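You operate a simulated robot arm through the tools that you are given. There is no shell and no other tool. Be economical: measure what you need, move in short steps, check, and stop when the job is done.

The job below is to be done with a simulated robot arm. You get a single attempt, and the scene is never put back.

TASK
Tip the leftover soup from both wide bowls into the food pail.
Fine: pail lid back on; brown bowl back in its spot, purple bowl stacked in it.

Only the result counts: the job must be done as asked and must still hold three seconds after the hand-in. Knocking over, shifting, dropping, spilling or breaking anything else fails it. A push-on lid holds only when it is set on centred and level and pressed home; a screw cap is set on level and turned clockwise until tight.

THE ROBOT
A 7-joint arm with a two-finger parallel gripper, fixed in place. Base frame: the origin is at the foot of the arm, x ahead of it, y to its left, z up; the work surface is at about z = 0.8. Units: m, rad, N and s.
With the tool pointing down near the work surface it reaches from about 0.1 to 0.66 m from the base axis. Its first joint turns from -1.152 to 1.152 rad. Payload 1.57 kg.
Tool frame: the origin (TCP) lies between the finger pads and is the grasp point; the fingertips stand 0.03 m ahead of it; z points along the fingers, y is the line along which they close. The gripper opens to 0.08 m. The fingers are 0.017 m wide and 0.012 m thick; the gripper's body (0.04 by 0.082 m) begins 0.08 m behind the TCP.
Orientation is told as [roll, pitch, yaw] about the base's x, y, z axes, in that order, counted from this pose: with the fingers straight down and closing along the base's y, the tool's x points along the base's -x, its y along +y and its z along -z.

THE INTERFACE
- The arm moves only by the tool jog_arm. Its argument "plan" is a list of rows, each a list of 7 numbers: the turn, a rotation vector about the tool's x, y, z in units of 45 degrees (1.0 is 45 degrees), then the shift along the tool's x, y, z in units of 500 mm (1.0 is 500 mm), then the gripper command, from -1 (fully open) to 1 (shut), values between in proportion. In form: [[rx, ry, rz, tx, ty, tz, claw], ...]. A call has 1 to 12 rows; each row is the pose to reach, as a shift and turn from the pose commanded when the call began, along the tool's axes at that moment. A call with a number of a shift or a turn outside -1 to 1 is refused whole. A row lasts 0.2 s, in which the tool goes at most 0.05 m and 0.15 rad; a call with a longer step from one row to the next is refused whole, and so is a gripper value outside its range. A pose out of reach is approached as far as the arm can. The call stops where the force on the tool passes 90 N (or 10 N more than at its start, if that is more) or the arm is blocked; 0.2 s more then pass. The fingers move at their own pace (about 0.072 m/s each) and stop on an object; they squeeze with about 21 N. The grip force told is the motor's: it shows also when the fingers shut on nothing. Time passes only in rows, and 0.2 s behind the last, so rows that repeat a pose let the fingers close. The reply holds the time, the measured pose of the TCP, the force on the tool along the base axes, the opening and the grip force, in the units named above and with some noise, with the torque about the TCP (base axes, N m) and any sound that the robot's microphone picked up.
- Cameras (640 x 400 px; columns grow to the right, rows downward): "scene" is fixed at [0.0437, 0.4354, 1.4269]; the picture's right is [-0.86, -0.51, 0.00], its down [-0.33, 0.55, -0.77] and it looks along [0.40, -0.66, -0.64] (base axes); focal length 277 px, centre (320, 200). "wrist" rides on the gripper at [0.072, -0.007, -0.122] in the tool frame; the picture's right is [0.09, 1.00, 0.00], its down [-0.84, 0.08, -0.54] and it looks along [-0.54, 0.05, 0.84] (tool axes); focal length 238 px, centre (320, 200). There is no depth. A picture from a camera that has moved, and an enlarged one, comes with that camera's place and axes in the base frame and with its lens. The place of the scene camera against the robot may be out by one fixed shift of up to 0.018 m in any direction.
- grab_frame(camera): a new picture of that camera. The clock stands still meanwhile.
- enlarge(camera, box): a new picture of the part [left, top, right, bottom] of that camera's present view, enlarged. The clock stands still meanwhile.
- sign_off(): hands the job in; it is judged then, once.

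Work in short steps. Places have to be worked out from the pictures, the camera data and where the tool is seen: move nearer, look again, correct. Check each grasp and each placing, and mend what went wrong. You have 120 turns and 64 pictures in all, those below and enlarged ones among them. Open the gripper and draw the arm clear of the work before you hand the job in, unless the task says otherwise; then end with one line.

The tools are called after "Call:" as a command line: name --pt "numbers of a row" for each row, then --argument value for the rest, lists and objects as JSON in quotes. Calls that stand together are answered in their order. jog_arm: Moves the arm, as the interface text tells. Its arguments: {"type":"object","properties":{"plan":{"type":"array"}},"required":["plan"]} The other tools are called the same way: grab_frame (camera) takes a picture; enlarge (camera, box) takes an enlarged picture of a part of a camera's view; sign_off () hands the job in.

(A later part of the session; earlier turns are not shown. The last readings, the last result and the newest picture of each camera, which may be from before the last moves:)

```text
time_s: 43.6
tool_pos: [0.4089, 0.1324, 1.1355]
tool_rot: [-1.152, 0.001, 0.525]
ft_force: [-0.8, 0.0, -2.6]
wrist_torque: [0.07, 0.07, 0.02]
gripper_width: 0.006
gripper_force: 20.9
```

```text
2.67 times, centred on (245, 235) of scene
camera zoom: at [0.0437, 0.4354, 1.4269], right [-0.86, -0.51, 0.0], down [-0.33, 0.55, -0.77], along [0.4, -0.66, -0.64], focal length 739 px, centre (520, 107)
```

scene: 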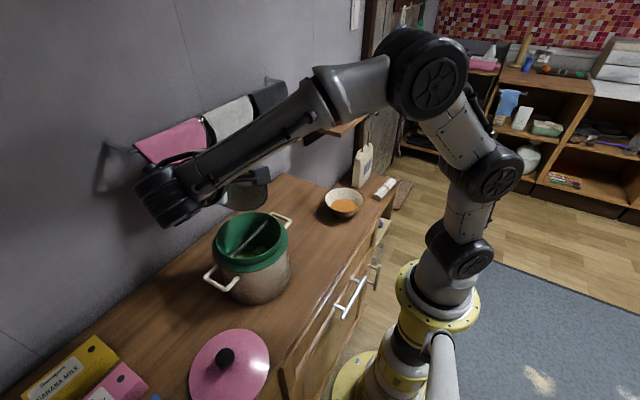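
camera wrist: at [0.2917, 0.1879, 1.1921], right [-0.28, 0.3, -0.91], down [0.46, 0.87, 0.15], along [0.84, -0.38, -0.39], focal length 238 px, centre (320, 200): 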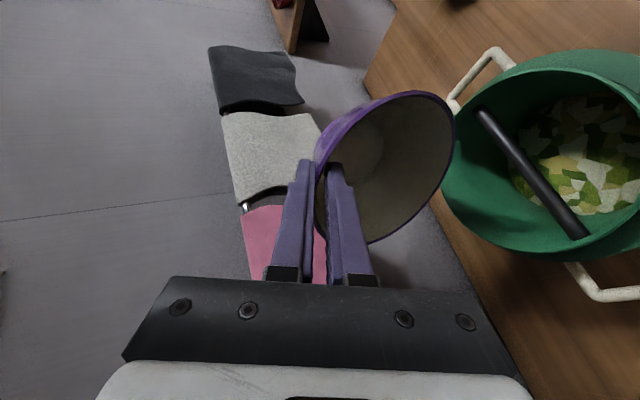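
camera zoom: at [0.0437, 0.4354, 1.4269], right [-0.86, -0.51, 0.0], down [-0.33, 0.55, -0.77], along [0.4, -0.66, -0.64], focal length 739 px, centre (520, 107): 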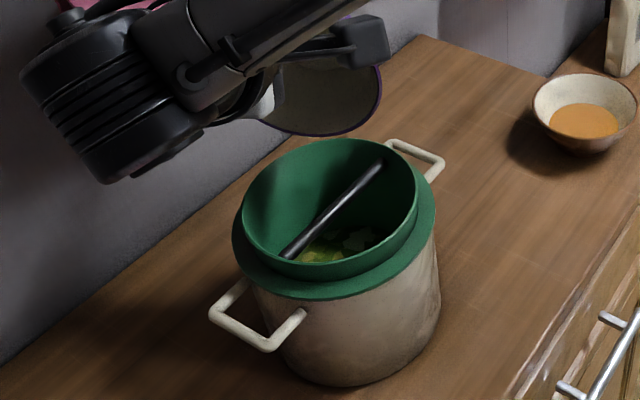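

The bowl looks empty and the counter is clean. I tilt 20° more and hold briefly to drain.

Call:
jog_arm --pt "0.12 0 0 0 0.008 -0.018 1" --pt "0.24 0 0 0 0.016 -0.035 1" --pt "0.36 0 0 0 0.024 -0.052 1" --pt "0.45 0 0 0 0.031 -0.069 1" --pt "0.45 0 0 0 0.031 -0.069 1" --pt "0.45 0 0 0 0.031 -0.069 1" --pt "0.45 0 0 0 0.031 -0.069 1" --pt "0.45 0 0 0 0.031 -0.069 1" --pt "0.45 0 0 0 0.031 -0.069 1"

Call:
grab_frame --camera "wrist"

```text
time_s: 45.6
tool_pos: [0.3897, 0.1634, 1.1358]
tool_rot: [-1.504, -0.001, 0.525]
ft_force: [-0.1, -0.3, -2.1]
wrist_torque: [0.13, 0.11, -0.01]
gripper_width: 0.0061
gripper_force: 21.5
```

```text
25 pictures are left
camera wrist: at [0.2659, 0.2311, 1.1511], right [-0.11, 0.01, -0.99], down [0.45, 0.89, -0.04], along [0.89, -0.45, -0.11], focal length 238 px, centre (320, 200)
```

wrist: 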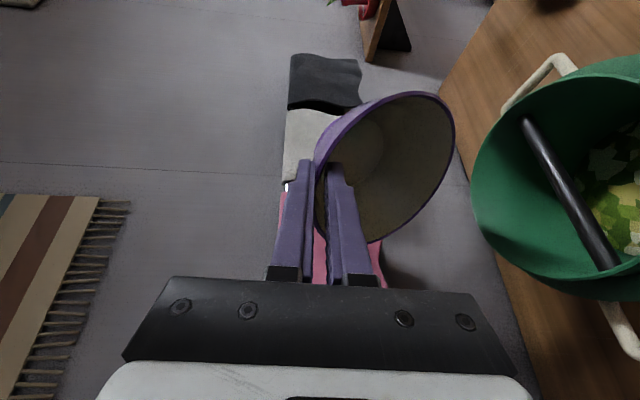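

The purple bowl is empty. I swing back in reverse, returning it toward its original spot.

Call:
jog_arm --pt "-0.15 0 0 0 -0.002 0.03 1" --pt "-0.3 0 0 0 -0.004 0.06 1" --pt "-0.45 0 0 0 -0.006 0.09 1" --pt "-0.6 0 0 0 -0.008 0.12 1" --pt "-0.75 0 0 0 -0.01 0.15 1" --pt "-0.9 0 0 0 -0.012 0.18 1" --pt "-1 0 0 0 -0.013 0.2 1" --pt "-1 0 0 0 -0.013 0.2 1"

Call:
jog_arm --pt "-0.14 0 0 0.044 -0.027 0.0236 1" --pt "-0.285 0 0 0.088 -0.054 0.047 1" --pt "-0.43 0 0 0.132 -0.082 0.071 1" --pt "-0.57 0 0 0.176 -0.109 0.094 1" --pt "-0.715 0 0 0.22 -0.136 0.118 1" --pt "-0.86 0 0 0.264 -0.163 0.142 1" --pt "-1 0 0 0.307 -0.19 0.165 1" --pt "-1 0 0 0.307 -0.19 0.165 1"

```text
time_s: 47.4
tool_pos: [0.4399, 0.0768, 1.1359]
tool_rot: [-0.717, 0.001, 0.522]
ft_force: [0.1, 0.4, -1.2]
wrist_torque: [0.01, 0.02, 0.0]
gripper_width: 0.0056
gripper_force: 20.7
```

```text
time_s: 49.2
tool_pos: [0.3701, -0.1103, 1.1364]
tool_rot: [0.067, 0.0, 0.525]
ft_force: [-0.4, -0.1, -2.2]
wrist_torque: [-0.09, -0.04, 0.02]
gripper_width: 0.0056
gripper_force: 21.5
```

Now I restore the lean and lower most of the way.

Call:
jog_arm --pt "-0.13 0 0 0 0 0 1" --pt "-0.26 0 0 0 -0.003 0.04 1" --pt "-0.39 0 0 0 -0.007 0.1 1" --pt "-0.494 0 0 0 -0.0126 0.18 1" --pt "-0.494 0 0 0 -0.018 0.26 1" --pt "-0.494 0 0 0 -0.024 0.34 1" --pt "-0.494 0 0 0 -0.0315 0.45 1" --pt "-0.494 0 0 0 -0.036 0.51 1" --pt "-0.494 0 0 0 -0.036 0.51 1"

Call:
enlarge --camera "scene" --box '[270, 150, 370, 260]'

```text
refused: row 7 steps farther than a row can; nothing moved
```

```text
3.64 times, centred on (320, 205) of scene
camera zoom: at [0.0438, 0.4353, 1.4269], right [-0.86, -0.51, 0.0], down [-0.33, 0.55, -0.77], along [0.4, -0.66, -0.64], focal length 1008 px, centre (320, 182)
```

zoom: 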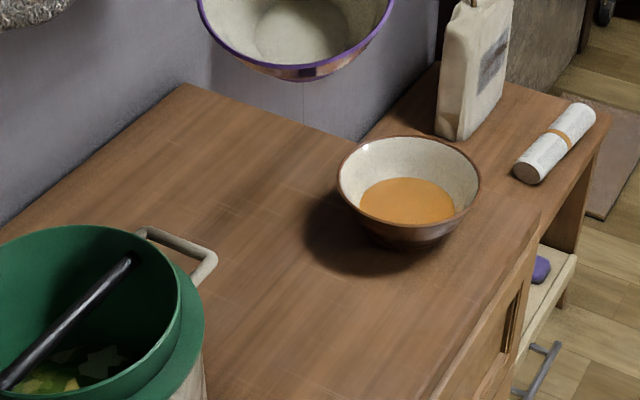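

A row was too long; I resend with smaller steps.

Call:
jog_arm --pt "-0.13 0 0 0 0 0 1" --pt "-0.26 0 0 0 -0.003 0.04 1" --pt "-0.39 0 0 0 -0.007 0.1 1" --pt "-0.494 0 0 0 -0.0126 0.18 1" --pt "-0.494 0 0 0 -0.018 0.26 1" --pt "-0.494 0 0 0 -0.024 0.34 1" --pt "-0.494 0 0 0 -0.03 0.43 1" --pt "-0.494 0 0 0 -0.036 0.51 1" --pt "-0.494 0 0 0 -0.036 0.51 1"

Call:
enlarge --camera "scene" --box '[270, 150, 370, 260]'

```text
time_s: 51.2
tool_pos: [0.3682, -0.1111, 0.8822]
tool_rot: [0.454, 0.0, 0.523]
ft_force: [-0.6, 0.7, -2.3]
wrist_torque: [-0.14, -0.05, 0.01]
gripper_width: 0.0054
gripper_force: 21.2
```

```text
3.64 times, centred on (320, 205) of scene
camera zoom: at [0.0438, 0.4354, 1.4269], right [-0.86, -0.51, 0.0], down [-0.33, 0.55, -0.77], along [0.4, -0.66, -0.64], focal length 1008 px, centre (320, 182)
```

zoom: 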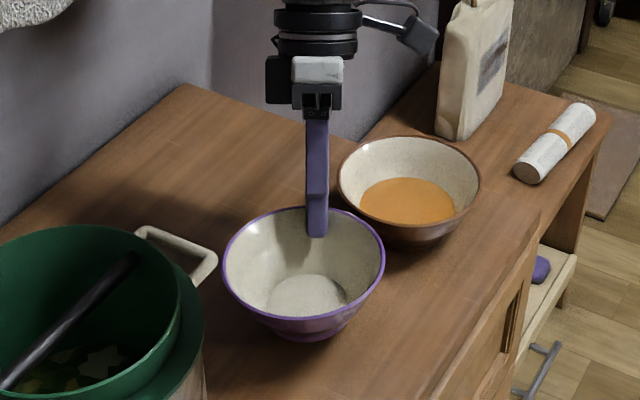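

Empty and roughly level. I lower in small steps until contact.

Call:
jog_arm --pt "0 0 0 0 -0.0053 0.0108 1" --pt "0 0 0 0 -0.0105 0.0216 1" --pt "0 0 0 0 -0.0105 0.0216 1"

Call:
jog_arm --pt "0 0 0 0 -0.0035 0.0072 1" --pt "0 0 0 0 -0.0035 0.0072 1"

```text
time_s: 52.0
tool_pos: [0.3698, -0.1104, 0.8682]
tool_rot: [0.454, 0.0, 0.526]
ft_force: [0.1, 0.9, -2.3]
wrist_torque: [-0.15, -0.02, -0.01]
gripper_width: 0.0051
gripper_force: 20.8
```

```text
time_s: 52.6
tool_pos: [0.3701, -0.1109, 0.8649]
tool_rot: [0.452, -0.003, 0.524]
ft_force: [0.0, -0.1, 8.1]
wrist_torque: [0.56, -0.08, 0.13]
gripper_width: 0.005
gripper_force: 21.2
```

In contact with the counter. I release and withdraw along the fingers.

Call:
jog_arm --pt "0 0 0 0 0.0 -0.002 0.6" --pt "0 0 0 0 0.0 -0.002 0.3" --pt "0 0 0 0 0.0 -0.002 0.3" --pt "0 0 0 0 0 -0.06 0.3" --pt "0 0 0 0 0 -0.14 0.3" --pt "0 0 0 0 0 -0.22 0.3" --pt "0 0 0 0 0 -0.3 0.1" --pt "0 0 0 0 0 -0.3 0.1"

Call:
grab_frame --camera "wrist"

Call:
enlarge --camera "scene" --box '[270, 150, 370, 260]'

```text
time_s: 54.4
tool_pos: [0.4006, -0.168, 1.0005]
tool_rot: [0.453, 0.0, 0.524]
ft_force: [0.2, -0.5, 0.1]
wrist_torque: [0.01, -0.04, 0.01]
gripper_width: 0.0362
gripper_force: 0.1
```

```text
22 pictures are left
camera wrist: at [0.3688, -0.2566, 1.1068], right [-0.53, 0.73, 0.44], down [0.81, 0.27, 0.52], along [0.26, 0.63, -0.73], focal length 238 px, centre (320, 200)
```

wrist: 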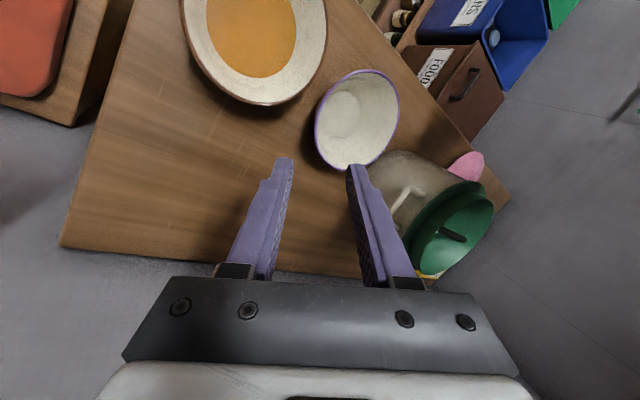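

```text
3.64 times, centred on (320, 205) of scene
camera zoom: at [0.0437, 0.4354, 1.4269], right [-0.86, -0.51, 0.0], down [-0.33, 0.55, -0.77], along [0.4, -0.66, -0.64], focal length 1008 px, centre (320, 182)
```

zoom: 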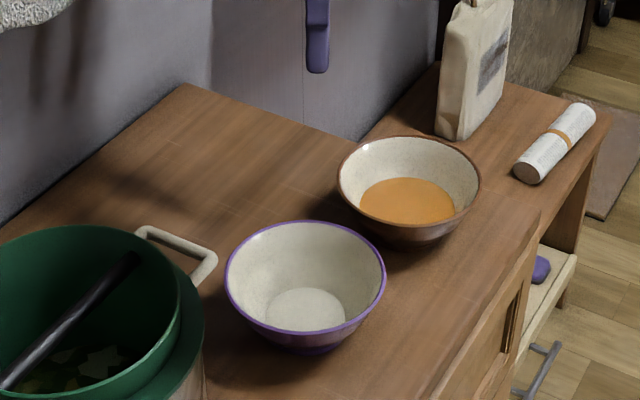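

Purple is back in place and empty. For the brown bowl I use azimuth -75° to stay clear of the wall shelf; I move to a hover 10 cm back along the approach.

Call:
jog_arm --pt "0 -0.03 0.06 0.045 -0.043 0.0 0.1" --pt "0 -0.058 0.12 0.09 -0.087 0.001 0.1" --pt "0 -0.088 0.18 0.135 -0.13 0.002 0.1" --pt "0 -0.117 0.24 0.18 -0.174 0.002 0.1" --pt "0 -0.146 0.2997 0.224 -0.217 0.003 0.1" --pt "0 -0.146 0.2997 0.224 -0.217 0.003 0.1"

Call:
grab_frame --camera "wrist"

Call:
grab_frame --camera "scene"

```text
time_s: 55.8
tool_pos: [0.3557, -0.307, 0.9508]
tool_rot: [0.453, 0.001, 0.261]
ft_force: [-0.1, 0.3, 0.3]
wrist_torque: [0.03, -0.01, 0.0]
gripper_width: 0.036
gripper_force: 0.1
```

```text
20 pictures are left
camera wrist: at [0.3005, -0.3837, 1.0587], right [-0.32, 0.84, 0.44], down [0.85, 0.05, 0.52], along [0.41, 0.54, -0.73], focal length 238 px, centre (320, 200)
```

wrist: 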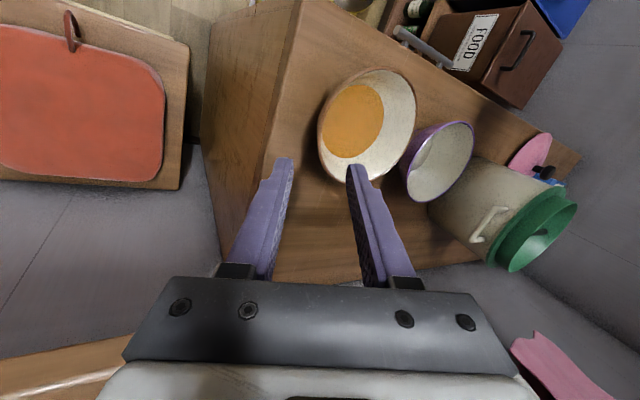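

```text
19 pictures are left
```

scene: 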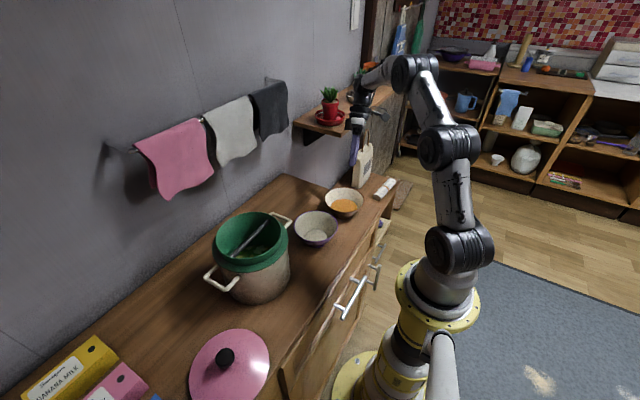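

The rim lines up. I advance 10 cm along the fingers, close, and check.

Call:
jog_arm --pt "0 0 0 0 0 0.07 0.1" --pt "0 0 0 0 0 0.14 0.1" --pt "0 0 0 0 0 0.2 0.1" --pt "0 0 0 0 0 0.2 0.1" --pt "0 0 0 0 0 0.2 0.5" --pt "0 0 0 0 0 0.2 0.8" --pt "0 0 0 0 0 0.2 1" --pt "0 0 0 0 0 0.2 1" --pt "0 0 0 0 0 0.2 1"

Call:
enlarge --camera "scene" --box '[290, 130, 410, 260]'

```text
time_s: 57.8
tool_pos: [0.3427, -0.2634, 0.8611]
tool_rot: [0.455, -0.002, 0.262]
ft_force: [1.6, 3.8, 5.0]
wrist_torque: [0.78, 0.21, -0.17]
gripper_width: 0.0073
gripper_force: 20.9
```

```text
3.08 times, centred on (350, 195) of scene
camera zoom: at [0.0437, 0.4355, 1.4269], right [-0.86, -0.51, 0.0], down [-0.33, 0.55, -0.77], along [0.4, -0.66, -0.64], focal length 853 px, centre (228, 215)
```

zoom: 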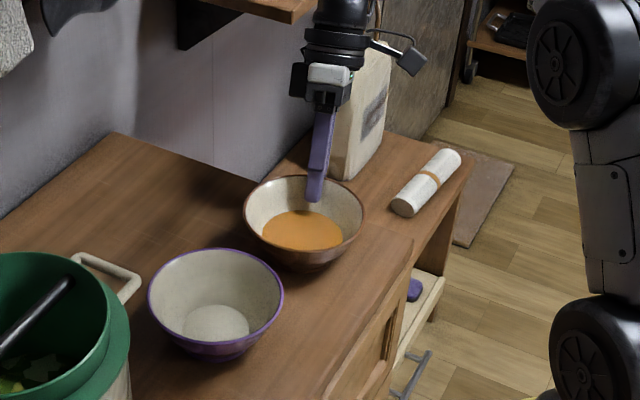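

Gripped at 7.3 mm. I lift 8 cm straight up and check that it hangs level.

Call:
jog_arm --pt "0 0 0 0 0.013 -0.027 1" --pt "0 0 0 0 0.0306 -0.063 1" --pt "0 0 0 0 0.05 -0.103 1" --pt "0 0 0 0 0.07 -0.144 1" --pt "0 0 0 0 0.07 -0.144 1"

Call:
enlarge --camera "scene" --box '[290, 110, 410, 260]'

```text
time_s: 59.0
tool_pos: [0.3443, -0.2648, 0.9425]
tool_rot: [0.453, 0.001, 0.262]
ft_force: [0.1, -1.1, -3.6]
wrist_torque: [-0.2, -0.08, -0.01]
gripper_width: 0.0073
gripper_force: 20.5
```

```text
2.67 times, centred on (350, 185) of scene
camera zoom: at [0.0438, 0.4353, 1.427], right [-0.86, -0.51, 0.0], down [-0.33, 0.55, -0.77], along [0.4, -0.66, -0.64], focal length 739 px, centre (240, 240)
```

zoom: 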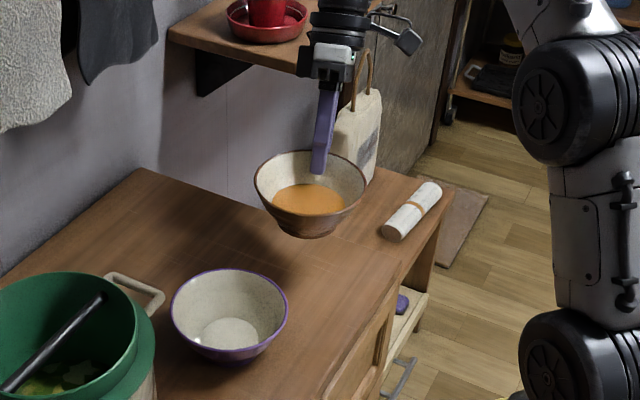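

Level, ~0.35 kg. I carry it up to the same pre-pour pose used before (yaw 30°).

Call:
jog_arm --pt "0 0.01 -0.02 -0.009 0.028 -0.014 1" --pt "0 0.028 -0.058 -0.025 0.08 -0.04 1" --pt "0 0.046 -0.094 -0.04 0.13 -0.065 1" --pt "0 0.064 -0.132 -0.057 0.182 -0.091 1" --pt "0 0.083 -0.17 -0.073 0.235 -0.117 1" --pt "0 0.1 -0.207 -0.089 0.286 -0.142 1" --pt "0 0.12 -0.245 -0.105 0.338 -0.168 1" --pt "0 0.138 -0.283 -0.122 0.39 -0.194 1" --pt "0 0.146 -0.2997 -0.129 0.414 -0.206 1" --pt "0 0.146 -0.2997 -0.129 0.414 -0.206 1"

Call:
jog_arm --pt "0.09 0 0 0 0 0 1" --pt "0.18 0 0 0 0 0 1" --pt "0.27 0 0 0 0 0 1" --pt "0.36 0 0 0 0 0 1" --pt "0.444 0 0 0 0 0 1" --pt "0.444 0 0 0 0 0 1"

Call:
grab_frame --camera "scene"

```text
time_s: 61.2
tool_pos: [0.3708, -0.1122, 1.1247]
tool_rot: [0.455, -0.002, 0.523]
ft_force: [-0.5, -0.6, -3.9]
wrist_torque: [-0.17, -0.1, 0.0]
gripper_width: 0.0074
gripper_force: 20.8
```

```text
time_s: 62.6
tool_pos: [0.3687, -0.1121, 1.1238]
tool_rot: [0.104, 0.0, 0.524]
ft_force: [-0.1, -0.9, -3.0]
wrist_torque: [-0.11, -0.04, -0.04]
gripper_width: 0.0072
gripper_force: 21.3
```

```text
16 pictures are left
```

scene: 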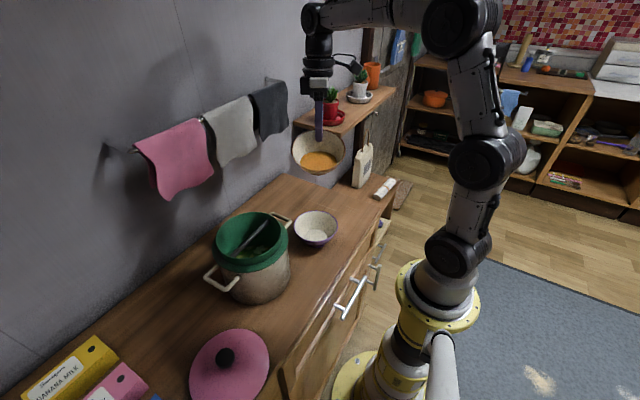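

Identical to the earlier state. I repeat the transfer over the pail, then the first part of the pour.

Call:
jog_arm --pt "0 0 0 -0.025 0.011 0.001 1" --pt "0 0 0 -0.065 0.028 0.003 1" --pt "0 0 0 -0.11 0.048 0.005 1" --pt "0 0 0 -0.155 0.068 0.007 1" --pt "0 0 0 -0.2 0.087 0.009 1" --pt "0 0 0 -0.245 0.107 0.011 1" --pt "0 0 0 -0.285 0.125 0.013 1" --pt "0 0 0 -0.309 0.135 0.014 1" --pt "0 0 0 -0.309 0.135 0.014 1"

Call:
jog_arm --pt "0.1 0 0 0 0.0074 0.0008 1" --pt "0.2 0 0 0 0.016 0.0017 1" --pt "0.3 0 0 0 0.026 0.0027 1" --pt "0.4 0 0 0 0.0374 0.0039 1" --pt "0.5 0 0 0 0.05 0.0052 1" --pt "0.6 0 0 0 0.0634 0.0067 1"

Call:
grab_frame --camera "scene"

```text
time_s: 64.6
tool_pos: [0.4703, 0.026, 1.1248]
tool_rot: [0.104, 0.0, 0.525]
ft_force: [0.0, -0.1, -3.5]
wrist_torque: [-0.1, -0.07, 0.03]
gripper_width: 0.0071
gripper_force: 20.8
```

```text
time_s: 66.0
tool_pos: [0.4533, 0.053, 1.1226]
tool_rot: [-0.369, -0.001, 0.525]
ft_force: [-0.2, 0.9, -3.5]
wrist_torque: [-0.06, 0.0, -0.02]
gripper_width: 0.0073
gripper_force: 21.6
```

```text
15 pictures are left
```

scene: 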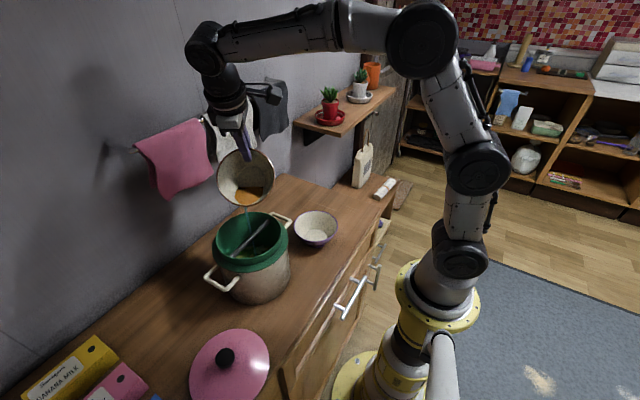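

Matching the first pour; I continue to ~92°, then to ~112° with a hold.

Call:
jog_arm --pt "0.1 0 0 0 0.0138 -0.0053 1" --pt "0.2 0 0 0 0.0286 -0.011 1" --pt "0.3 0 0 0 0.0439 -0.0168 1" --pt "0.4 0 0 0 0.059 -0.025 1" --pt "0.5 0 0 0 0.075 -0.034 1" --pt "0.6 0 0 0 0.091 -0.044 1" --pt "0.7 0 0 0 0.107 -0.0545 1" --pt "0.8 0 0 0 0.124 -0.065 1" --pt "0.9 0 0 0 0.1405 -0.075 1" --pt "1.0 0 0 0 0.1585 -0.082 1" --pt "1.0 0 0 0 0.1585 -0.082 1"

Call:
jog_arm --pt "0.12 0 0 0 0.008 -0.018 1" --pt "0.24 0 0 0 0.016 -0.035 1" --pt "0.36 0 0 0 0.024 -0.052 1" --pt "0.45 0 0 0 0.031 -0.069 1" --pt "0.45 0 0 0 0.031 -0.069 1" --pt "0.45 0 0 0 0.031 -0.069 1" --pt "0.45 0 0 0 0.031 -0.069 1" --pt "0.45 0 0 0 0.031 -0.069 1" --pt "0.45 0 0 0 0.031 -0.069 1"

Call:
grab_frame --camera "wrist"

```text
time_s: 68.4
tool_pos: [0.4082, 0.128, 1.1336]
tool_rot: [-1.151, -0.001, 0.523]
ft_force: [-0.8, 0.1, -1.8]
wrist_torque: [0.08, 0.01, 0.03]
gripper_width: 0.0071
gripper_force: 20.5
```

```text
time_s: 70.4
tool_pos: [0.3906, 0.1621, 1.1339]
tool_rot: [-1.504, 0.002, 0.524]
ft_force: [0.1, -0.1, -2.5]
wrist_torque: [0.12, 0.07, 0.0]
gripper_width: 0.0076
gripper_force: 20.7
```

```text
14 pictures are left
camera wrist: at [0.2669, 0.2295, 1.1498], right [-0.11, 0.01, -0.99], down [0.45, 0.89, -0.04], along [0.89, -0.45, -0.11], focal length 238 px, centre (320, 200)
```

wrist: 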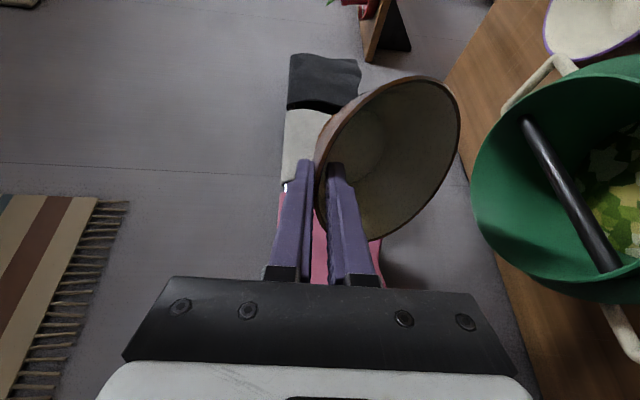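

Brown bowl is empty too. I swing back the same way.

Call:
jog_arm --pt "-0.15 0 0 0 -0.002 0.03 1" --pt "-0.3 0 0 0 -0.004 0.06 1" --pt "-0.45 0 0 0 -0.006 0.09 1" --pt "-0.6 0 0 0 -0.008 0.12 1" --pt "-0.75 0 0 0 -0.01 0.15 1" --pt "-0.9 0 0 0 -0.012 0.18 1" --pt "-1 0 0 0 -0.013 0.2 1" --pt "-1 0 0 0 -0.013 0.2 1"

Call:
jog_arm --pt "-0.14 0 0 0.044 -0.027 0.0236 1" --pt "-0.285 0 0 0.088 -0.054 0.047 1" --pt "-0.43 0 0 0.132 -0.082 0.071 1" --pt "-0.57 0 0 0.176 -0.109 0.094 1" --pt "-0.715 0 0 0.22 -0.136 0.118 1" --pt "-0.86 0 0 0.264 -0.163 0.142 1" --pt "-1 0 0 0.307 -0.19 0.165 1" --pt "-1 0 0 0.307 -0.19 0.165 1"

Call:
jog_arm --pt "-0.13 0 0 0 0 0 1" --pt "-0.26 0 0 0 0 0 1" --pt "-0.39 0 0 0 0 0 1" --pt "-0.494 0 0 0 0 0 1" --pt "-0.494 0 0 0 0 0 1"

```text
time_s: 72.2
tool_pos: [0.4399, 0.0742, 1.133]
tool_rot: [-0.718, 0.0, 0.523]
ft_force: [0.1, 0.7, -2.6]
wrist_torque: [0.0, 0.03, 0.03]
gripper_width: 0.0074
gripper_force: 21.5
```

```text
time_s: 74.0
tool_pos: [0.3721, -0.1125, 1.1357]
tool_rot: [0.068, 0.0, 0.523]
ft_force: [0.6, -0.3, -2.9]
wrist_torque: [-0.1, -0.04, -0.01]
gripper_width: 0.0072
gripper_force: 20.5
```

```text
time_s: 75.2
tool_pos: [0.3707, -0.1115, 1.1334]
tool_rot: [0.454, 0.001, 0.522]
ft_force: [0.9, 0.5, -2.3]
wrist_torque: [-0.11, -0.09, 0.0]
gripper_width: 0.0071
gripper_force: 20.8
```

Now down toward the brown bowl's own spot, rotating back to yaw 15°.

Call:
jog_arm --pt "0 -0.02 0.043 0.029 -0.055 0.034 1" --pt "0 -0.042 0.086 0.057 -0.109 0.069 1" --pt "0 -0.063 0.128 0.086 -0.164 0.103 1" --pt "0 -0.083 0.171 0.115 -0.218 0.138 1" --pt "0 -0.104 0.214 0.143 -0.273 0.172 1" --pt "0 -0.125 0.257 0.172 -0.327 0.207 1" --pt "0 -0.146 0.2997 0.2006 -0.3816 0.241 1" --pt "0 -0.146 0.2997 0.2006 -0.3816 0.241 1"

Call:
enlarge --camera "scene" --box '[290, 130, 410, 260]'

```text
time_s: 77.0
tool_pos: [0.3424, -0.2654, 0.9424]
tool_rot: [0.454, 0.0, 0.262]
ft_force: [-0.3, -1.0, -2.6]
wrist_torque: [-0.11, -0.02, 0.0]
gripper_width: 0.0071
gripper_force: 21.4
```

```text
3.08 times, centred on (350, 195) of scene
camera zoom: at [0.0438, 0.4353, 1.4269], right [-0.86, -0.51, 0.0], down [-0.33, 0.55, -0.77], along [0.4, -0.66, -0.64], focal length 853 px, centre (228, 215)
```

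zoom: 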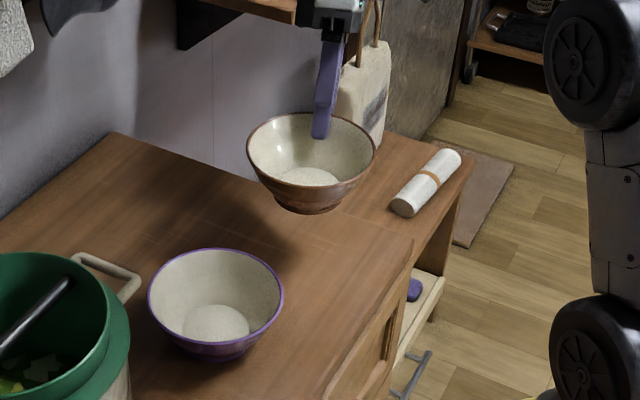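

Level and above its spot. I lower 7.6 cm, then a few more mm to feel contact.

Call:
jog_arm --pt "0 0 0 0 -0.022 0.045 1" --pt "0 0 0 0 -0.044 0.09 1" --pt "0 0 0 0 -0.058 0.12 1" --pt "0 0 0 0 -0.0666 0.1366 1" --pt "0 0 0 0 -0.0666 0.1366 1"

Call:
jog_arm --pt "0 0 0 0 -0.0026 0.0054 1" --pt "0 0 0 0 -0.0026 0.0054 1"

```text
time_s: 78.2
tool_pos: [0.3443, -0.264, 0.8667]
tool_rot: [0.453, 0.001, 0.26]
ft_force: [0.7, -0.3, -2.6]
wrist_torque: [-0.11, 0.0, -0.04]
gripper_width: 0.0069
gripper_force: 21.1
```

```text
time_s: 78.8
tool_pos: [0.3433, -0.2627, 0.8649]
tool_rot: [0.455, 0.0, 0.261]
ft_force: [-0.1, -0.2, -2.0]
wrist_torque: [-0.16, -0.02, -0.02]
gripper_width: 0.0072
gripper_force: 21.0
```

Call:
jog_arm --pt "0 0 0 0 -0.0026 0.0054 1" --pt "0 0 0 0 -0.0026 0.0054 1"

```text
time_s: 79.4
tool_pos: [0.3426, -0.2638, 0.8609]
tool_rot: [0.451, -0.001, 0.262]
ft_force: [0.9, -2.8, 9.6]
wrist_torque: [0.69, -0.05, -0.05]
gripper_width: 0.0073
gripper_force: 21.2
```

Contact, at almost exactly the original grasp pose. I release and withdraw along the fingers, then inspect.

Call:
jog_arm --pt "0 0 0 0 0 -0.002 0.6" --pt "0 0 0 0 0 -0.002 0.25" --pt "0 0 0 0 0 -0.002 0.25" --pt "0 0 0 0 0 -0.06 0.25" --pt "0 0 0 0 0 -0.14 0.25" --pt "0 0 0 0 0 -0.2 0.1" --pt "0 0 0 0 0 -0.2 0.1"

Call:
grab_frame --camera "wrist"

Call:
enlarge --camera "scene" --box '[270, 150, 370, 260]'

```text
time_s: 81.0
tool_pos: [0.3547, -0.3057, 0.9505]
tool_rot: [0.455, 0.0, 0.261]
ft_force: [0.9, -0.5, 0.0]
wrist_torque: [-0.03, -0.02, 0.02]
gripper_width: 0.0362
gripper_force: 0.0
```

```text
12 pictures are left
camera wrist: at [0.3009, -0.3835, 1.0582], right [-0.32, 0.84, 0.44], down [0.85, 0.05, 0.52], along [0.41, 0.54, -0.73], focal length 238 px, centre (320, 200)
```

wrist: 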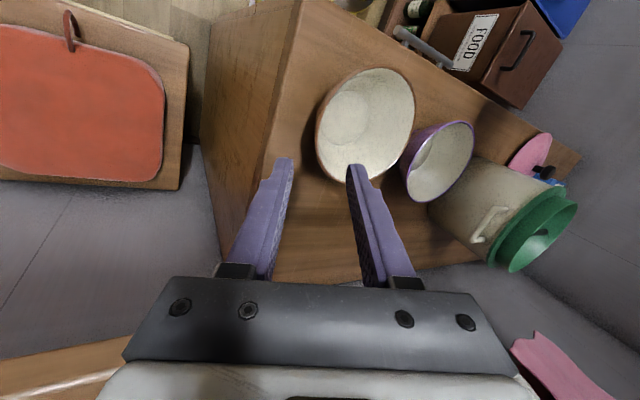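

```text
3.64 times, centred on (320, 205) of scene
camera zoom: at [0.0437, 0.4354, 1.4269], right [-0.86, -0.51, 0.0], down [-0.33, 0.55, -0.77], along [0.4, -0.66, -0.64], focal length 1008 px, centre (320, 182)
```

zoom: 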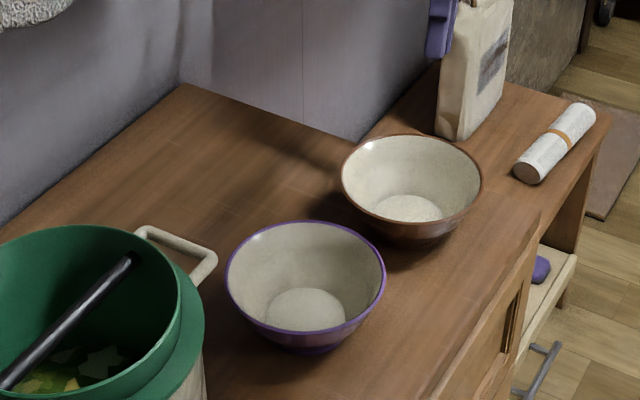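

Both bowls are in their places and empty. Now I go back to the purple bowl (yaw 30°) for a shallower rim grip, so that the outer finger will not sit deep when stacking.

Call:
jog_arm --pt "0 0.029 -0.06 -0.031 0.052 0.021 0.15" --pt "0 0.058 -0.12 -0.062 0.103 0.042 0.15" --pt "0 0.088 -0.18 -0.093 0.155 0.063 0.15" --pt "0 0.117 -0.24 -0.124 0.207 0.084 0.15" --pt "0 0.146 -0.2997 -0.1545 0.2586 0.105 0.15" --pt "0 0.146 -0.2997 -0.1545 0.2586 0.105 0.15"

Call:
grab_frame --camera "wrist"

```text
time_s: 82.4
tool_pos: [0.3905, -0.1499, 0.9601]
tool_rot: [0.453, 0.001, 0.523]
ft_force: [-0.5, -0.4, -0.1]
wrist_torque: [-0.01, -0.03, -0.03]
gripper_width: 0.034
gripper_force: 0.1
```

```text
10 pictures are left
camera wrist: at [0.3573, -0.2384, 1.0677], right [-0.53, 0.73, 0.44], down [0.81, 0.27, 0.52], along [0.26, 0.63, -0.73], focal length 238 px, centre (320, 200)
```

wrist: 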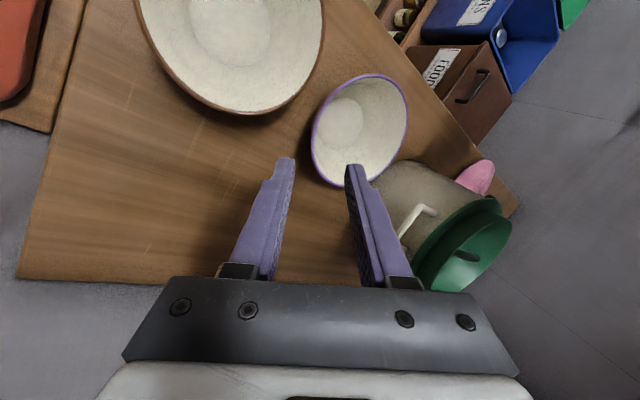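

Aligned. I advance 10 cm, close on the rim, and lift 8 cm.

Call:
jog_arm --pt "0 0 0 0 0 0.07 0.15" --pt "0 0 0 0 0 0.14 0.15" --pt "0 0 0 0 0 0.2 0.15" --pt "0 0 0 0 0 0.2 0.15" --pt "0 0 0 0 0 0.2 0.5" --pt "0 0 0 0 0 0.2 0.8" --pt "0 0 0 0 0 0.2 1" --pt "0 0 0 0 0 0.2 1" --pt "0 0 0 0 0 0.2 1"

Call:
jog_arm --pt "0 0 0 0 0.013 -0.027 1" --pt "0 0 0 0 0.0306 -0.063 1" --pt "0 0 0 0 0.05 -0.103 1" --pt "0 0 0 0 0.07 -0.144 1" --pt "0 0 0 0 0.07 -0.144 1"

Call:
enlarge --camera "scene" --box '[270, 120, 380, 260]'

```text
time_s: 84.4
tool_pos: [0.3702, -0.113, 0.8714]
tool_rot: [0.454, 0.0, 0.524]
ft_force: [-1.8, 1.6, 3.8]
wrist_torque: [0.31, 0.01, 0.09]
gripper_width: 0.0042
gripper_force: 20.7
```

```text
time_s: 85.6
tool_pos: [0.3719, -0.1142, 0.9507]
tool_rot: [0.454, -0.001, 0.523]
ft_force: [0.3, 0.9, -2.5]
wrist_torque: [-0.15, -0.05, 0.01]
gripper_width: 0.0033
gripper_force: 20.9
```

```text
2.86 times, centred on (325, 190) of scene
camera zoom: at [0.0437, 0.4354, 1.4269], right [-0.86, -0.51, 0.0], down [-0.33, 0.55, -0.77], along [0.4, -0.66, -0.64], focal length 792 px, centre (306, 229)
```

zoom: 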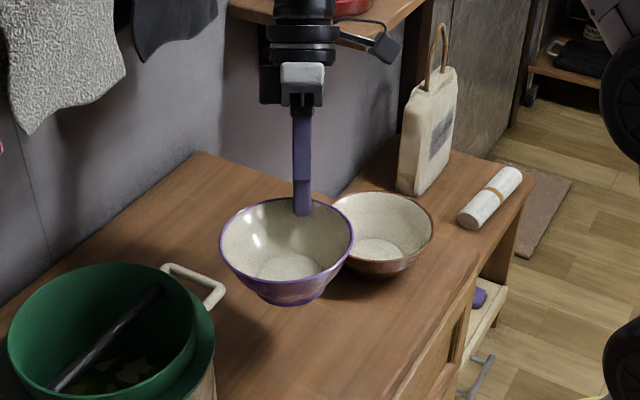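

The grip width shrank from 4.2 to 3.3 mm, suggesting creep. I hold briefly to see whether it is stable.

Call:
jog_arm --pt "0 0 0 0 0 0 1" --pt "0 0 0 0 0 0 1" --pt "0 0 0 0 0 0 1"

```text
time_s: 86.4
tool_pos: [0.3706, -0.1139, 0.9527]
tool_rot: [0.454, 0.002, 0.523]
ft_force: [-0.8, 0.1, -2.1]
wrist_torque: [-0.13, -0.08, -0.01]
gripper_width: 0.0031
gripper_force: 20.6
```

It creeps slowly, so I set it back down and take a slightly deeper grip.

Call:
jog_arm --pt "0 0 0 0 -0.02 0.041 1" --pt "0 0 0 0 -0.04 0.082 1" --pt "0 0 0 0 -0.058 0.12 1" --pt "0 0 0 0 -0.066 0.136 1" --pt "0 0 0 0 -0.066 0.136 1" --pt "0 0 0 0 -0.068 0.14 0.6" --pt "0 0 0 0 -0.068 0.14 0.2" --pt "0 0 0 0 -0.068 0.14 0.2" --pt "0 0 0 0 -0.068 0.154 0.2" --pt "0 0 0 0 -0.068 0.154 0.2"

Call:
jog_arm --pt "0 0 0 0 0 0 0.6" --pt "0 0 0 0 0 0 1" --pt "0 0 0 0 0 0 1" --pt "0 0 0 0 0 0 1"

```text
time_s: 88.6
tool_pos: [0.3696, -0.1115, 0.8666]
tool_rot: [0.453, -0.001, 0.523]
ft_force: [0.2, 0.2, 0.2]
wrist_torque: [-0.01, 0.01, -0.01]
gripper_width: 0.032
gripper_force: 0.0
```

```text
time_s: 89.6
tool_pos: [0.3674, -0.1109, 0.8657]
tool_rot: [0.454, 0.0, 0.524]
ft_force: [-0.4, 0.3, 0.3]
wrist_torque: [-0.16, -0.05, -0.01]
gripper_width: 0.0032
gripper_force: 21.1
```

Let me look at the grip before lifting.

Call:
enlarge --camera "scene" --box '[270, 150, 370, 260]'

```text
3.64 times, centred on (320, 205) of scene
camera zoom: at [0.0438, 0.4354, 1.4269], right [-0.86, -0.51, 0.0], down [-0.33, 0.55, -0.77], along [0.4, -0.66, -0.64], focal length 1008 px, centre (320, 182)
```

zoom: 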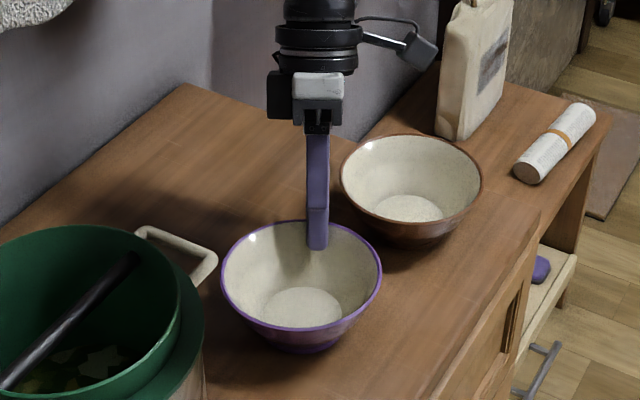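

Grip depth is about 20 mm now. I lift 8 cm again and watch the width.

Call:
jog_arm --pt "0 0 0 0 0.01 -0.02 1" --pt "0 0 0 0 0.024 -0.05 1" --pt "0 0 0 0 0.04 -0.083 1" --pt "0 0 0 0 0.057 -0.117 1" --pt "0 0 0 0 0.07 -0.144 1" --pt "0 0 0 0 0.07 -0.144 1" --pt "0 0 0 0 0.07 -0.144 1"

Call:
grab_frame --camera "scene"

```text
time_s: 91.2
tool_pos: [0.3679, -0.1121, 0.9452]
tool_rot: [0.453, 0.001, 0.523]
ft_force: [0.0, 0.5, -1.6]
wrist_torque: [-0.13, -0.06, -0.01]
gripper_width: 0.0031
gripper_force: 20.7
```

```text
7 pictures are left
```

scene: 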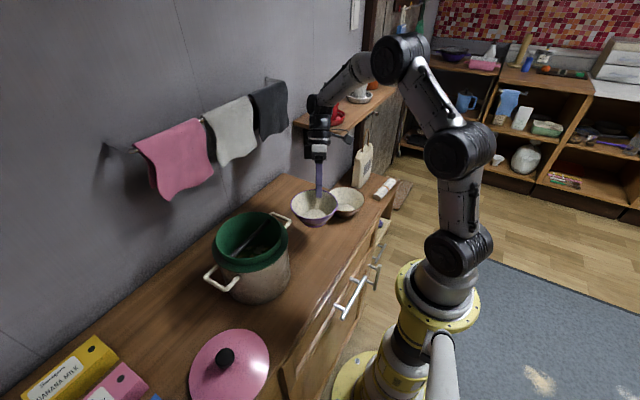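

Stable at 3.1 mm. I carry it level over the brown bowl (yaw back to 15°), aiming TCP at (0.338, -0.267).

Call:
jog_arm --pt "0 -0.016 0.033 0.023 -0.024 -0.0116 1" --pt "0 -0.042 0.086 0.059 -0.061 -0.03 1" --pt "0 -0.068 0.139 0.096 -0.099 -0.0485 1" --pt "0 -0.094 0.193 0.133 -0.138 -0.067 1" --pt "0 -0.12 0.246 0.17 -0.176 -0.086 1" --pt "0 -0.138 0.284 0.196 -0.203 -0.099 1" --pt "0 -0.146 0.2997 0.207 -0.214 -0.1046 1" --pt "0 -0.146 0.2997 0.207 -0.214 -0.1046 1"

Call:
enlarge --camera "scene" --box '[290, 130, 400, 260]'

```text
time_s: 93.0
tool_pos: [0.3395, -0.2667, 0.9463]
tool_rot: [0.455, -0.001, 0.263]
ft_force: [-0.2, 0.7, -2.3]
wrist_torque: [-0.2, 0.01, -0.02]
gripper_width: 0.0031
gripper_force: 20.8
```

```text
3.08 times, centred on (345, 195) of scene
camera zoom: at [0.0438, 0.4353, 1.4269], right [-0.86, -0.51, 0.0], down [-0.33, 0.55, -0.77], along [0.4, -0.66, -0.64], focal length 853 px, centre (243, 215)
```

zoom: 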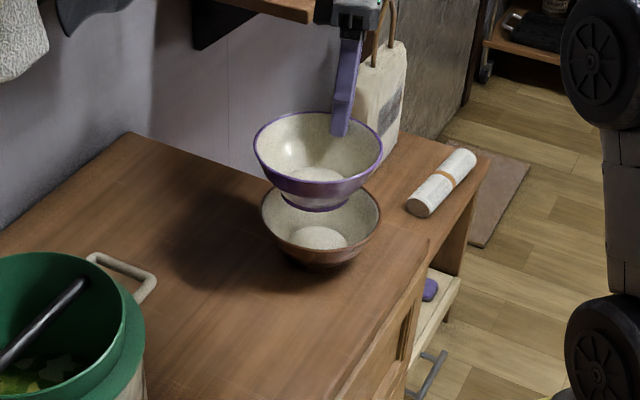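

From the picture the purple centre is about (+6, +4) mm off the brown one. I correct that, tilt the far side down 6°, and lower by 5 cm.

Call:
jog_arm --pt "0.04 0 0 0.0124 -0.0035 -0.0018 1" --pt "0.09 0 0 0.0124 -0.012 0.016 1" --pt "0.133 0 0 0.0124 -0.022 0.036 1" --pt "0.133 0 0 0.0124 -0.035 0.063 1" --pt "0.133 0 0 0.0124 -0.0473 0.0881 1" --pt "0.133 0 0 0.0124 -0.0473 0.0881 1"

Call:
enlarge --camera "scene" --box '[300, 150, 390, 250]'

```text
time_s: 94.4
tool_pos: [0.335, -0.2711, 0.895]
tool_rot: [0.348, 0.0, 0.262]
ft_force: [-0.4, 1.2, -1.4]
wrist_torque: [-0.05, 0.04, 0.02]
gripper_width: 0.0032
gripper_force: 21.1
```

```text
4.00 times, centred on (345, 200) of scene
camera zoom: at [0.0437, 0.4354, 1.4269], right [-0.86, -0.51, 0.0], down [-0.33, 0.55, -0.77], along [0.4, -0.66, -0.64], focal length 1109 px, centre (220, 200)
```

zoom: 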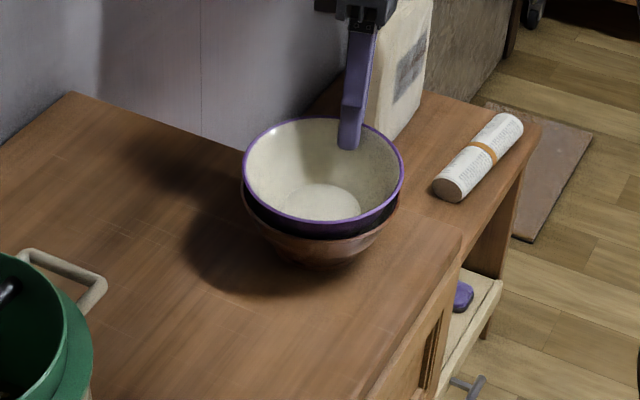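

Purple sits within the brown bowl, partly supported. I open gently and withdraw along the fingers.

Call:
jog_arm --pt "0 0 0 0 0 0 0.8" --pt "0 0 0 0 0 0 0.6" --pt "0 0 0 0 0 0 0.5" --pt "0 0 0 0 0 0 0.5" --pt "0 0 0 0 0 -0.05 0.5" --pt "0 0 0 0 0 -0.12 0.5" --pt "0 0 0 0 0 -0.2 0.5" --pt "0 0 0 0 0 -0.2 0.5"

Call:
enlarge --camera "scene" --box '[300, 150, 390, 250]'

```text
time_s: 96.2
tool_pos: [0.344, -0.3025, 0.9908]
tool_rot: [0.349, 0.0, 0.261]
ft_force: [-0.2, -0.2, 0.2]
wrist_torque: [0.04, 0.02, -0.02]
gripper_width: 0.0199
gripper_force: 0.0
```

```text
4.00 times, centred on (345, 200) of scene
camera zoom: at [0.0437, 0.4354, 1.4269], right [-0.86, -0.51, 0.0], down [-0.33, 0.55, -0.77], along [0.4, -0.66, -0.64], focal length 1109 px, centre (220, 200)
```

zoom: 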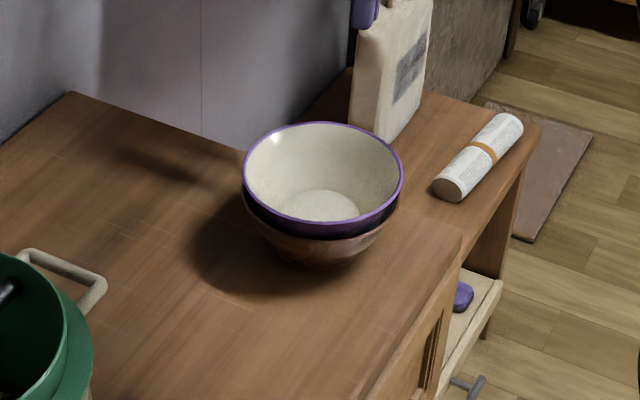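

The purple bowl is nested level in the brown one. Now I rise, straighten the hand, and head over to the lid.

Call:
jog_arm --pt "0 0 0 0 0.024 -0.066 0.3" --pt "0.13 0 0 0 0.048 -0.13 0" --pt "0.26 0 0 0 0.072 -0.198 -0.3" --pt "0.38 0 0 0 0.0958 -0.263 -0.3" --pt "0.444 0 0 0 0.0958 -0.263 -0.3" --pt "0.444 0 0 0 0.0958 -0.263 -0.3"

Call:
jog_arm --pt "0 0 0.05 -0.016 0.078 0 -0.3" --pt "0 0 0.1 -0.033 0.156 0 -0.3" --pt "0 0 0.15 -0.049 0.234 0 -0.3" --pt "0 0 0.2 -0.065 0.312 0 -0.3" --pt "0 0 0.25 -0.081 0.39 0 -0.3" --pt "0 0 0.29 -0.098 0.468 0 -0.3" --pt "0 0 0.333 -0.114 0.546 0 -0.3" --pt "0 0 0.333 -0.13 0.624 0 -0.3" --pt "0 0 0.333 -0.13 0.624 0 -0.3"

```text
time_s: 97.6
tool_pos: [0.3417, -0.3014, 1.1298]
tool_rot: [0.0, -0.001, 0.263]
ft_force: [-0.1, 0.8, 0.0]
wrist_torque: [-0.03, -0.02, 0.03]
gripper_width: 0.0518
gripper_force: 0.0
```

```text
time_s: 99.6
tool_pos: [0.3258, 0.0154, 1.1294]
tool_rot: [0.001, 0.0, 0.0]
ft_force: [0.2, 0.1, 0.1]
wrist_torque: [-0.03, -0.02, -0.01]
gripper_width: 0.0521
gripper_force: 0.1
```

Call:
jog_arm --pt "0 0 0 0.004 0.08 0 -0.3" --pt "0 0 0 0.009 0.16 0 -0.3" --pt "0 0 0 0.013 0.24 0 -0.3" --pt "0 0 0 0.018 0.32 0 -0.3" --pt "0 0 0 0.022 0.4 0 -0.3" --pt "0 0 0 0.026 0.48 0 -0.3" --pt "0 0 0 0.031 0.56 0 -0.3" --pt "0 0 0 0.035 0.638 0 -0.3" --pt "0 0 0 0.035 0.638 0.09 -0.3" --pt "0 0 0 0.035 0.638 0.18 -0.3" --pt "0 0 0 0.035 0.638 0.27 -0.3" --pt "0 0 0 0.035 0.638 0.27 -0.3"

Call:
grab_frame --camera "wrist"

```text
time_s: 102.2
tool_pos: [0.3068, 0.3335, 0.9937]
tool_rot: [0.0, 0.0, 0.001]
ft_force: [0.4, 0.0, -0.3]
wrist_torque: [-0.01, 0.0, -0.06]
gripper_width: 0.0519
gripper_force: 0.1
```

```text
3 pictures are left
camera wrist: at [0.2336, 0.326, 1.1164], right [-0.09, 1.0, 0.0], down [0.84, 0.08, 0.54], along [0.54, 0.05, -0.84], focal length 238 px, centre (320, 200)
```

wrist: 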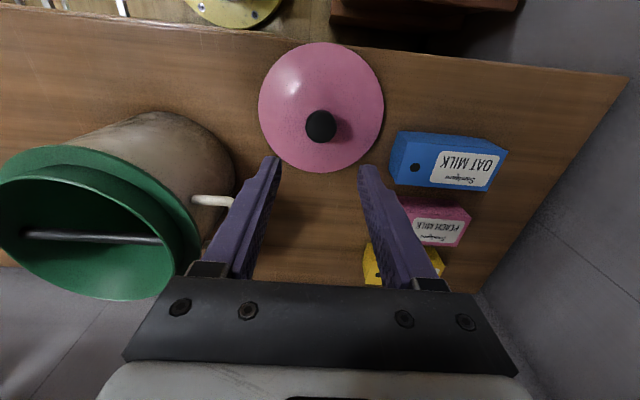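

Knob lies at about (0.306, 0.334), right under the tool. I lower to the same grip height (0.864) and close.

Call:
jog_arm --pt "0 0 0 -0.001 0 0.09 -0.3" --pt "0 0 0 -0.001 0 0.18 -0.3" --pt "0 0 0 -0.001 0 0.23 -0.3" --pt "0 0 0 -0.001 0 0.258 -0.3" --pt "0 0 0 -0.001 0 0.258 0.1" --pt "0 0 0 -0.001 0 0.258 0.6" --pt "0 0 0 -0.001 0 0.258 1" --pt "0 0 0 -0.001 0 0.258 1" --pt "0 0 0 -0.001 0 0.258 1"

Call:
jog_arm --pt "0 0 0 0 0 -0.01 1" --pt "0 0 0 0 0 -0.04 1" --pt "0 0 0 0 0 -0.1 1" --pt "0 0 0 0 0 -0.18 1" --pt "0 0 0 0 0 -0.26 1" --pt "0 0 0 0 0 -0.34 1" --pt "0 0 0 0 0 -0.42 1" --pt "0 0 0 0 0 -0.48 1" --pt "0 0 0 0 0 -0.48 1"

```text
time_s: 104.2
tool_pos: [0.3084, 0.3354, 0.8653]
tool_rot: [0.0, 0.0, 0.0]
ft_force: [-1.0, 0.9, -0.7]
wrist_torque: [0.01, -0.02, -0.02]
gripper_width: 0.0329
gripper_force: 20.7
```

```text
time_s: 106.2
tool_pos: [0.3075, 0.3335, 1.1051]
tool_rot: [0.0, 0.0, -0.001]
ft_force: [-0.4, 0.1, -1.6]
wrist_torque: [-0.01, 0.0, -0.01]
gripper_width: 0.0331
gripper_force: 20.8
```

Lid is held at its knob. I carry it over the pail, back to where it was lifted (0.404, 0.1375), and lower to just above the rim.

Call:
jog_arm --pt "0 0 0 -0.0276 -0.0562 0 1" --pt "0 0 0 -0.0553 -0.1124 0 1" --pt "0 0 0 -0.0829 -0.1686 0 1" --pt "0 0 0 -0.1105 -0.2248 0 1" --pt "0 0 0 -0.138 -0.281 0 1" --pt "0 0 0 -0.1658 -0.3372 0 1" --pt "0 0 0 -0.1934 -0.3934 0 1" --pt "0 0 0 -0.1934 -0.3934 0.06 1" --pt "0 0 0 -0.1934 -0.3934 0.12 1" --pt "0 0 0 -0.1934 -0.3934 0.12 1"

Call:
enlarge --camera "scene" --box '[190, 170, 310, 290]'

```text
time_s: 108.4
tool_pos: [0.4047, 0.1398, 1.0474]
tool_rot: [0.0, 0.001, 0.0]
ft_force: [-0.3, -0.2, -0.5]
wrist_torque: [0.03, -0.01, -0.01]
gripper_width: 0.0329
gripper_force: 21.0
```

```text
3.33 times, centred on (250, 230) of scene
camera zoom: at [0.0437, 0.4354, 1.4269], right [-0.86, -0.51, 0.0], down [-0.33, 0.55, -0.77], along [0.4, -0.66, -0.64], focal length 924 px, centre (553, 100)
```

zoom: 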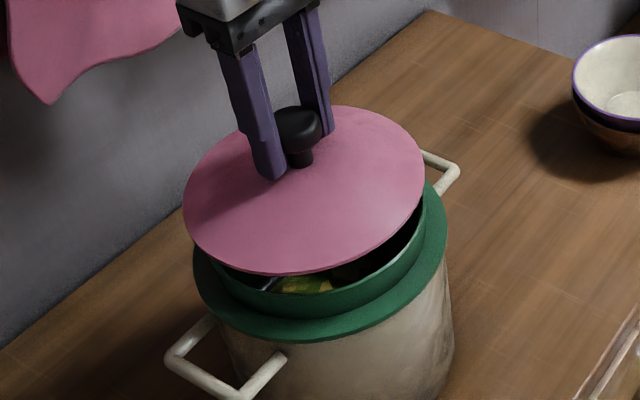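

The lid is ~2 mm off toward +x/+y compared with when it was lifted. I correct and lower to first contact.

Call:
jog_arm --pt "0 0 0 0.002 -0.0044 0 1" --pt "0 0 0 0.002 -0.0044 0.02 1" --pt "0 0 0 0.002 -0.0044 0.036 1" --pt "0 0 0 0.002 -0.0044 0.046 1" --pt "0 0 0 0.002 -0.0044 0.046 1"

Call:
jog_arm --pt "0 0 0 0 0 0.006 1" --pt "0 0 0 0 0 0.006 1"

```text
time_s: 109.6
tool_pos: [0.404, 0.1357, 1.0226]
tool_rot: [0.001, 0.002, -0.002]
ft_force: [-0.1, -0.2, -2.1]
wrist_torque: [-0.04, 0.0, 0.02]
gripper_width: 0.0332
gripper_force: 21.5
```

```text
time_s: 110.2
tool_pos: [0.4039, 0.1364, 1.0217]
tool_rot: [0.001, -0.003, -0.001]
ft_force: [-3.6, 0.7, 13.8]
wrist_torque: [-0.02, 0.4, -0.05]
gripper_width: 0.0331
gripper_force: 20.7
```

Contact at 1.0217, near the seated height. I press down further in small steps.

Call:
jog_arm --pt "0 0 0 0 0 0.004 1" --pt "0 0 0 0 0 0.008 1" --pt "0 0 0 0 0 0.012 1" --pt "0 0 0 0 0 0.012 1"

```text
time_s: 111.2
tool_pos: [0.4044, 0.135, 1.0163]
tool_rot: [0.001, -0.007, 0.001]
ft_force: [-0.2, 1.8, 27.0]
wrist_torque: [-0.2, 0.07, -0.03]
gripper_width: 0.0332
gripper_force: 21.5
```

Call:
jog_arm --pt "0 0 0 0 0 0.006 1" --pt "0 0 0 0 0 0.012 1" --pt "0 0 0 0 0 0.016 1" --pt "0 0 0 0 0 0.016 1"

```text
time_s: 112.2
tool_pos: [0.4044, 0.1353, 1.0159]
tool_rot: [0.008, -0.019, 0.001]
ft_force: [-17.6, -2.6, 61.4]
wrist_torque: [0.39, 0.64, 0.11]
gripper_width: 0.0329
gripper_force: 20.4
```

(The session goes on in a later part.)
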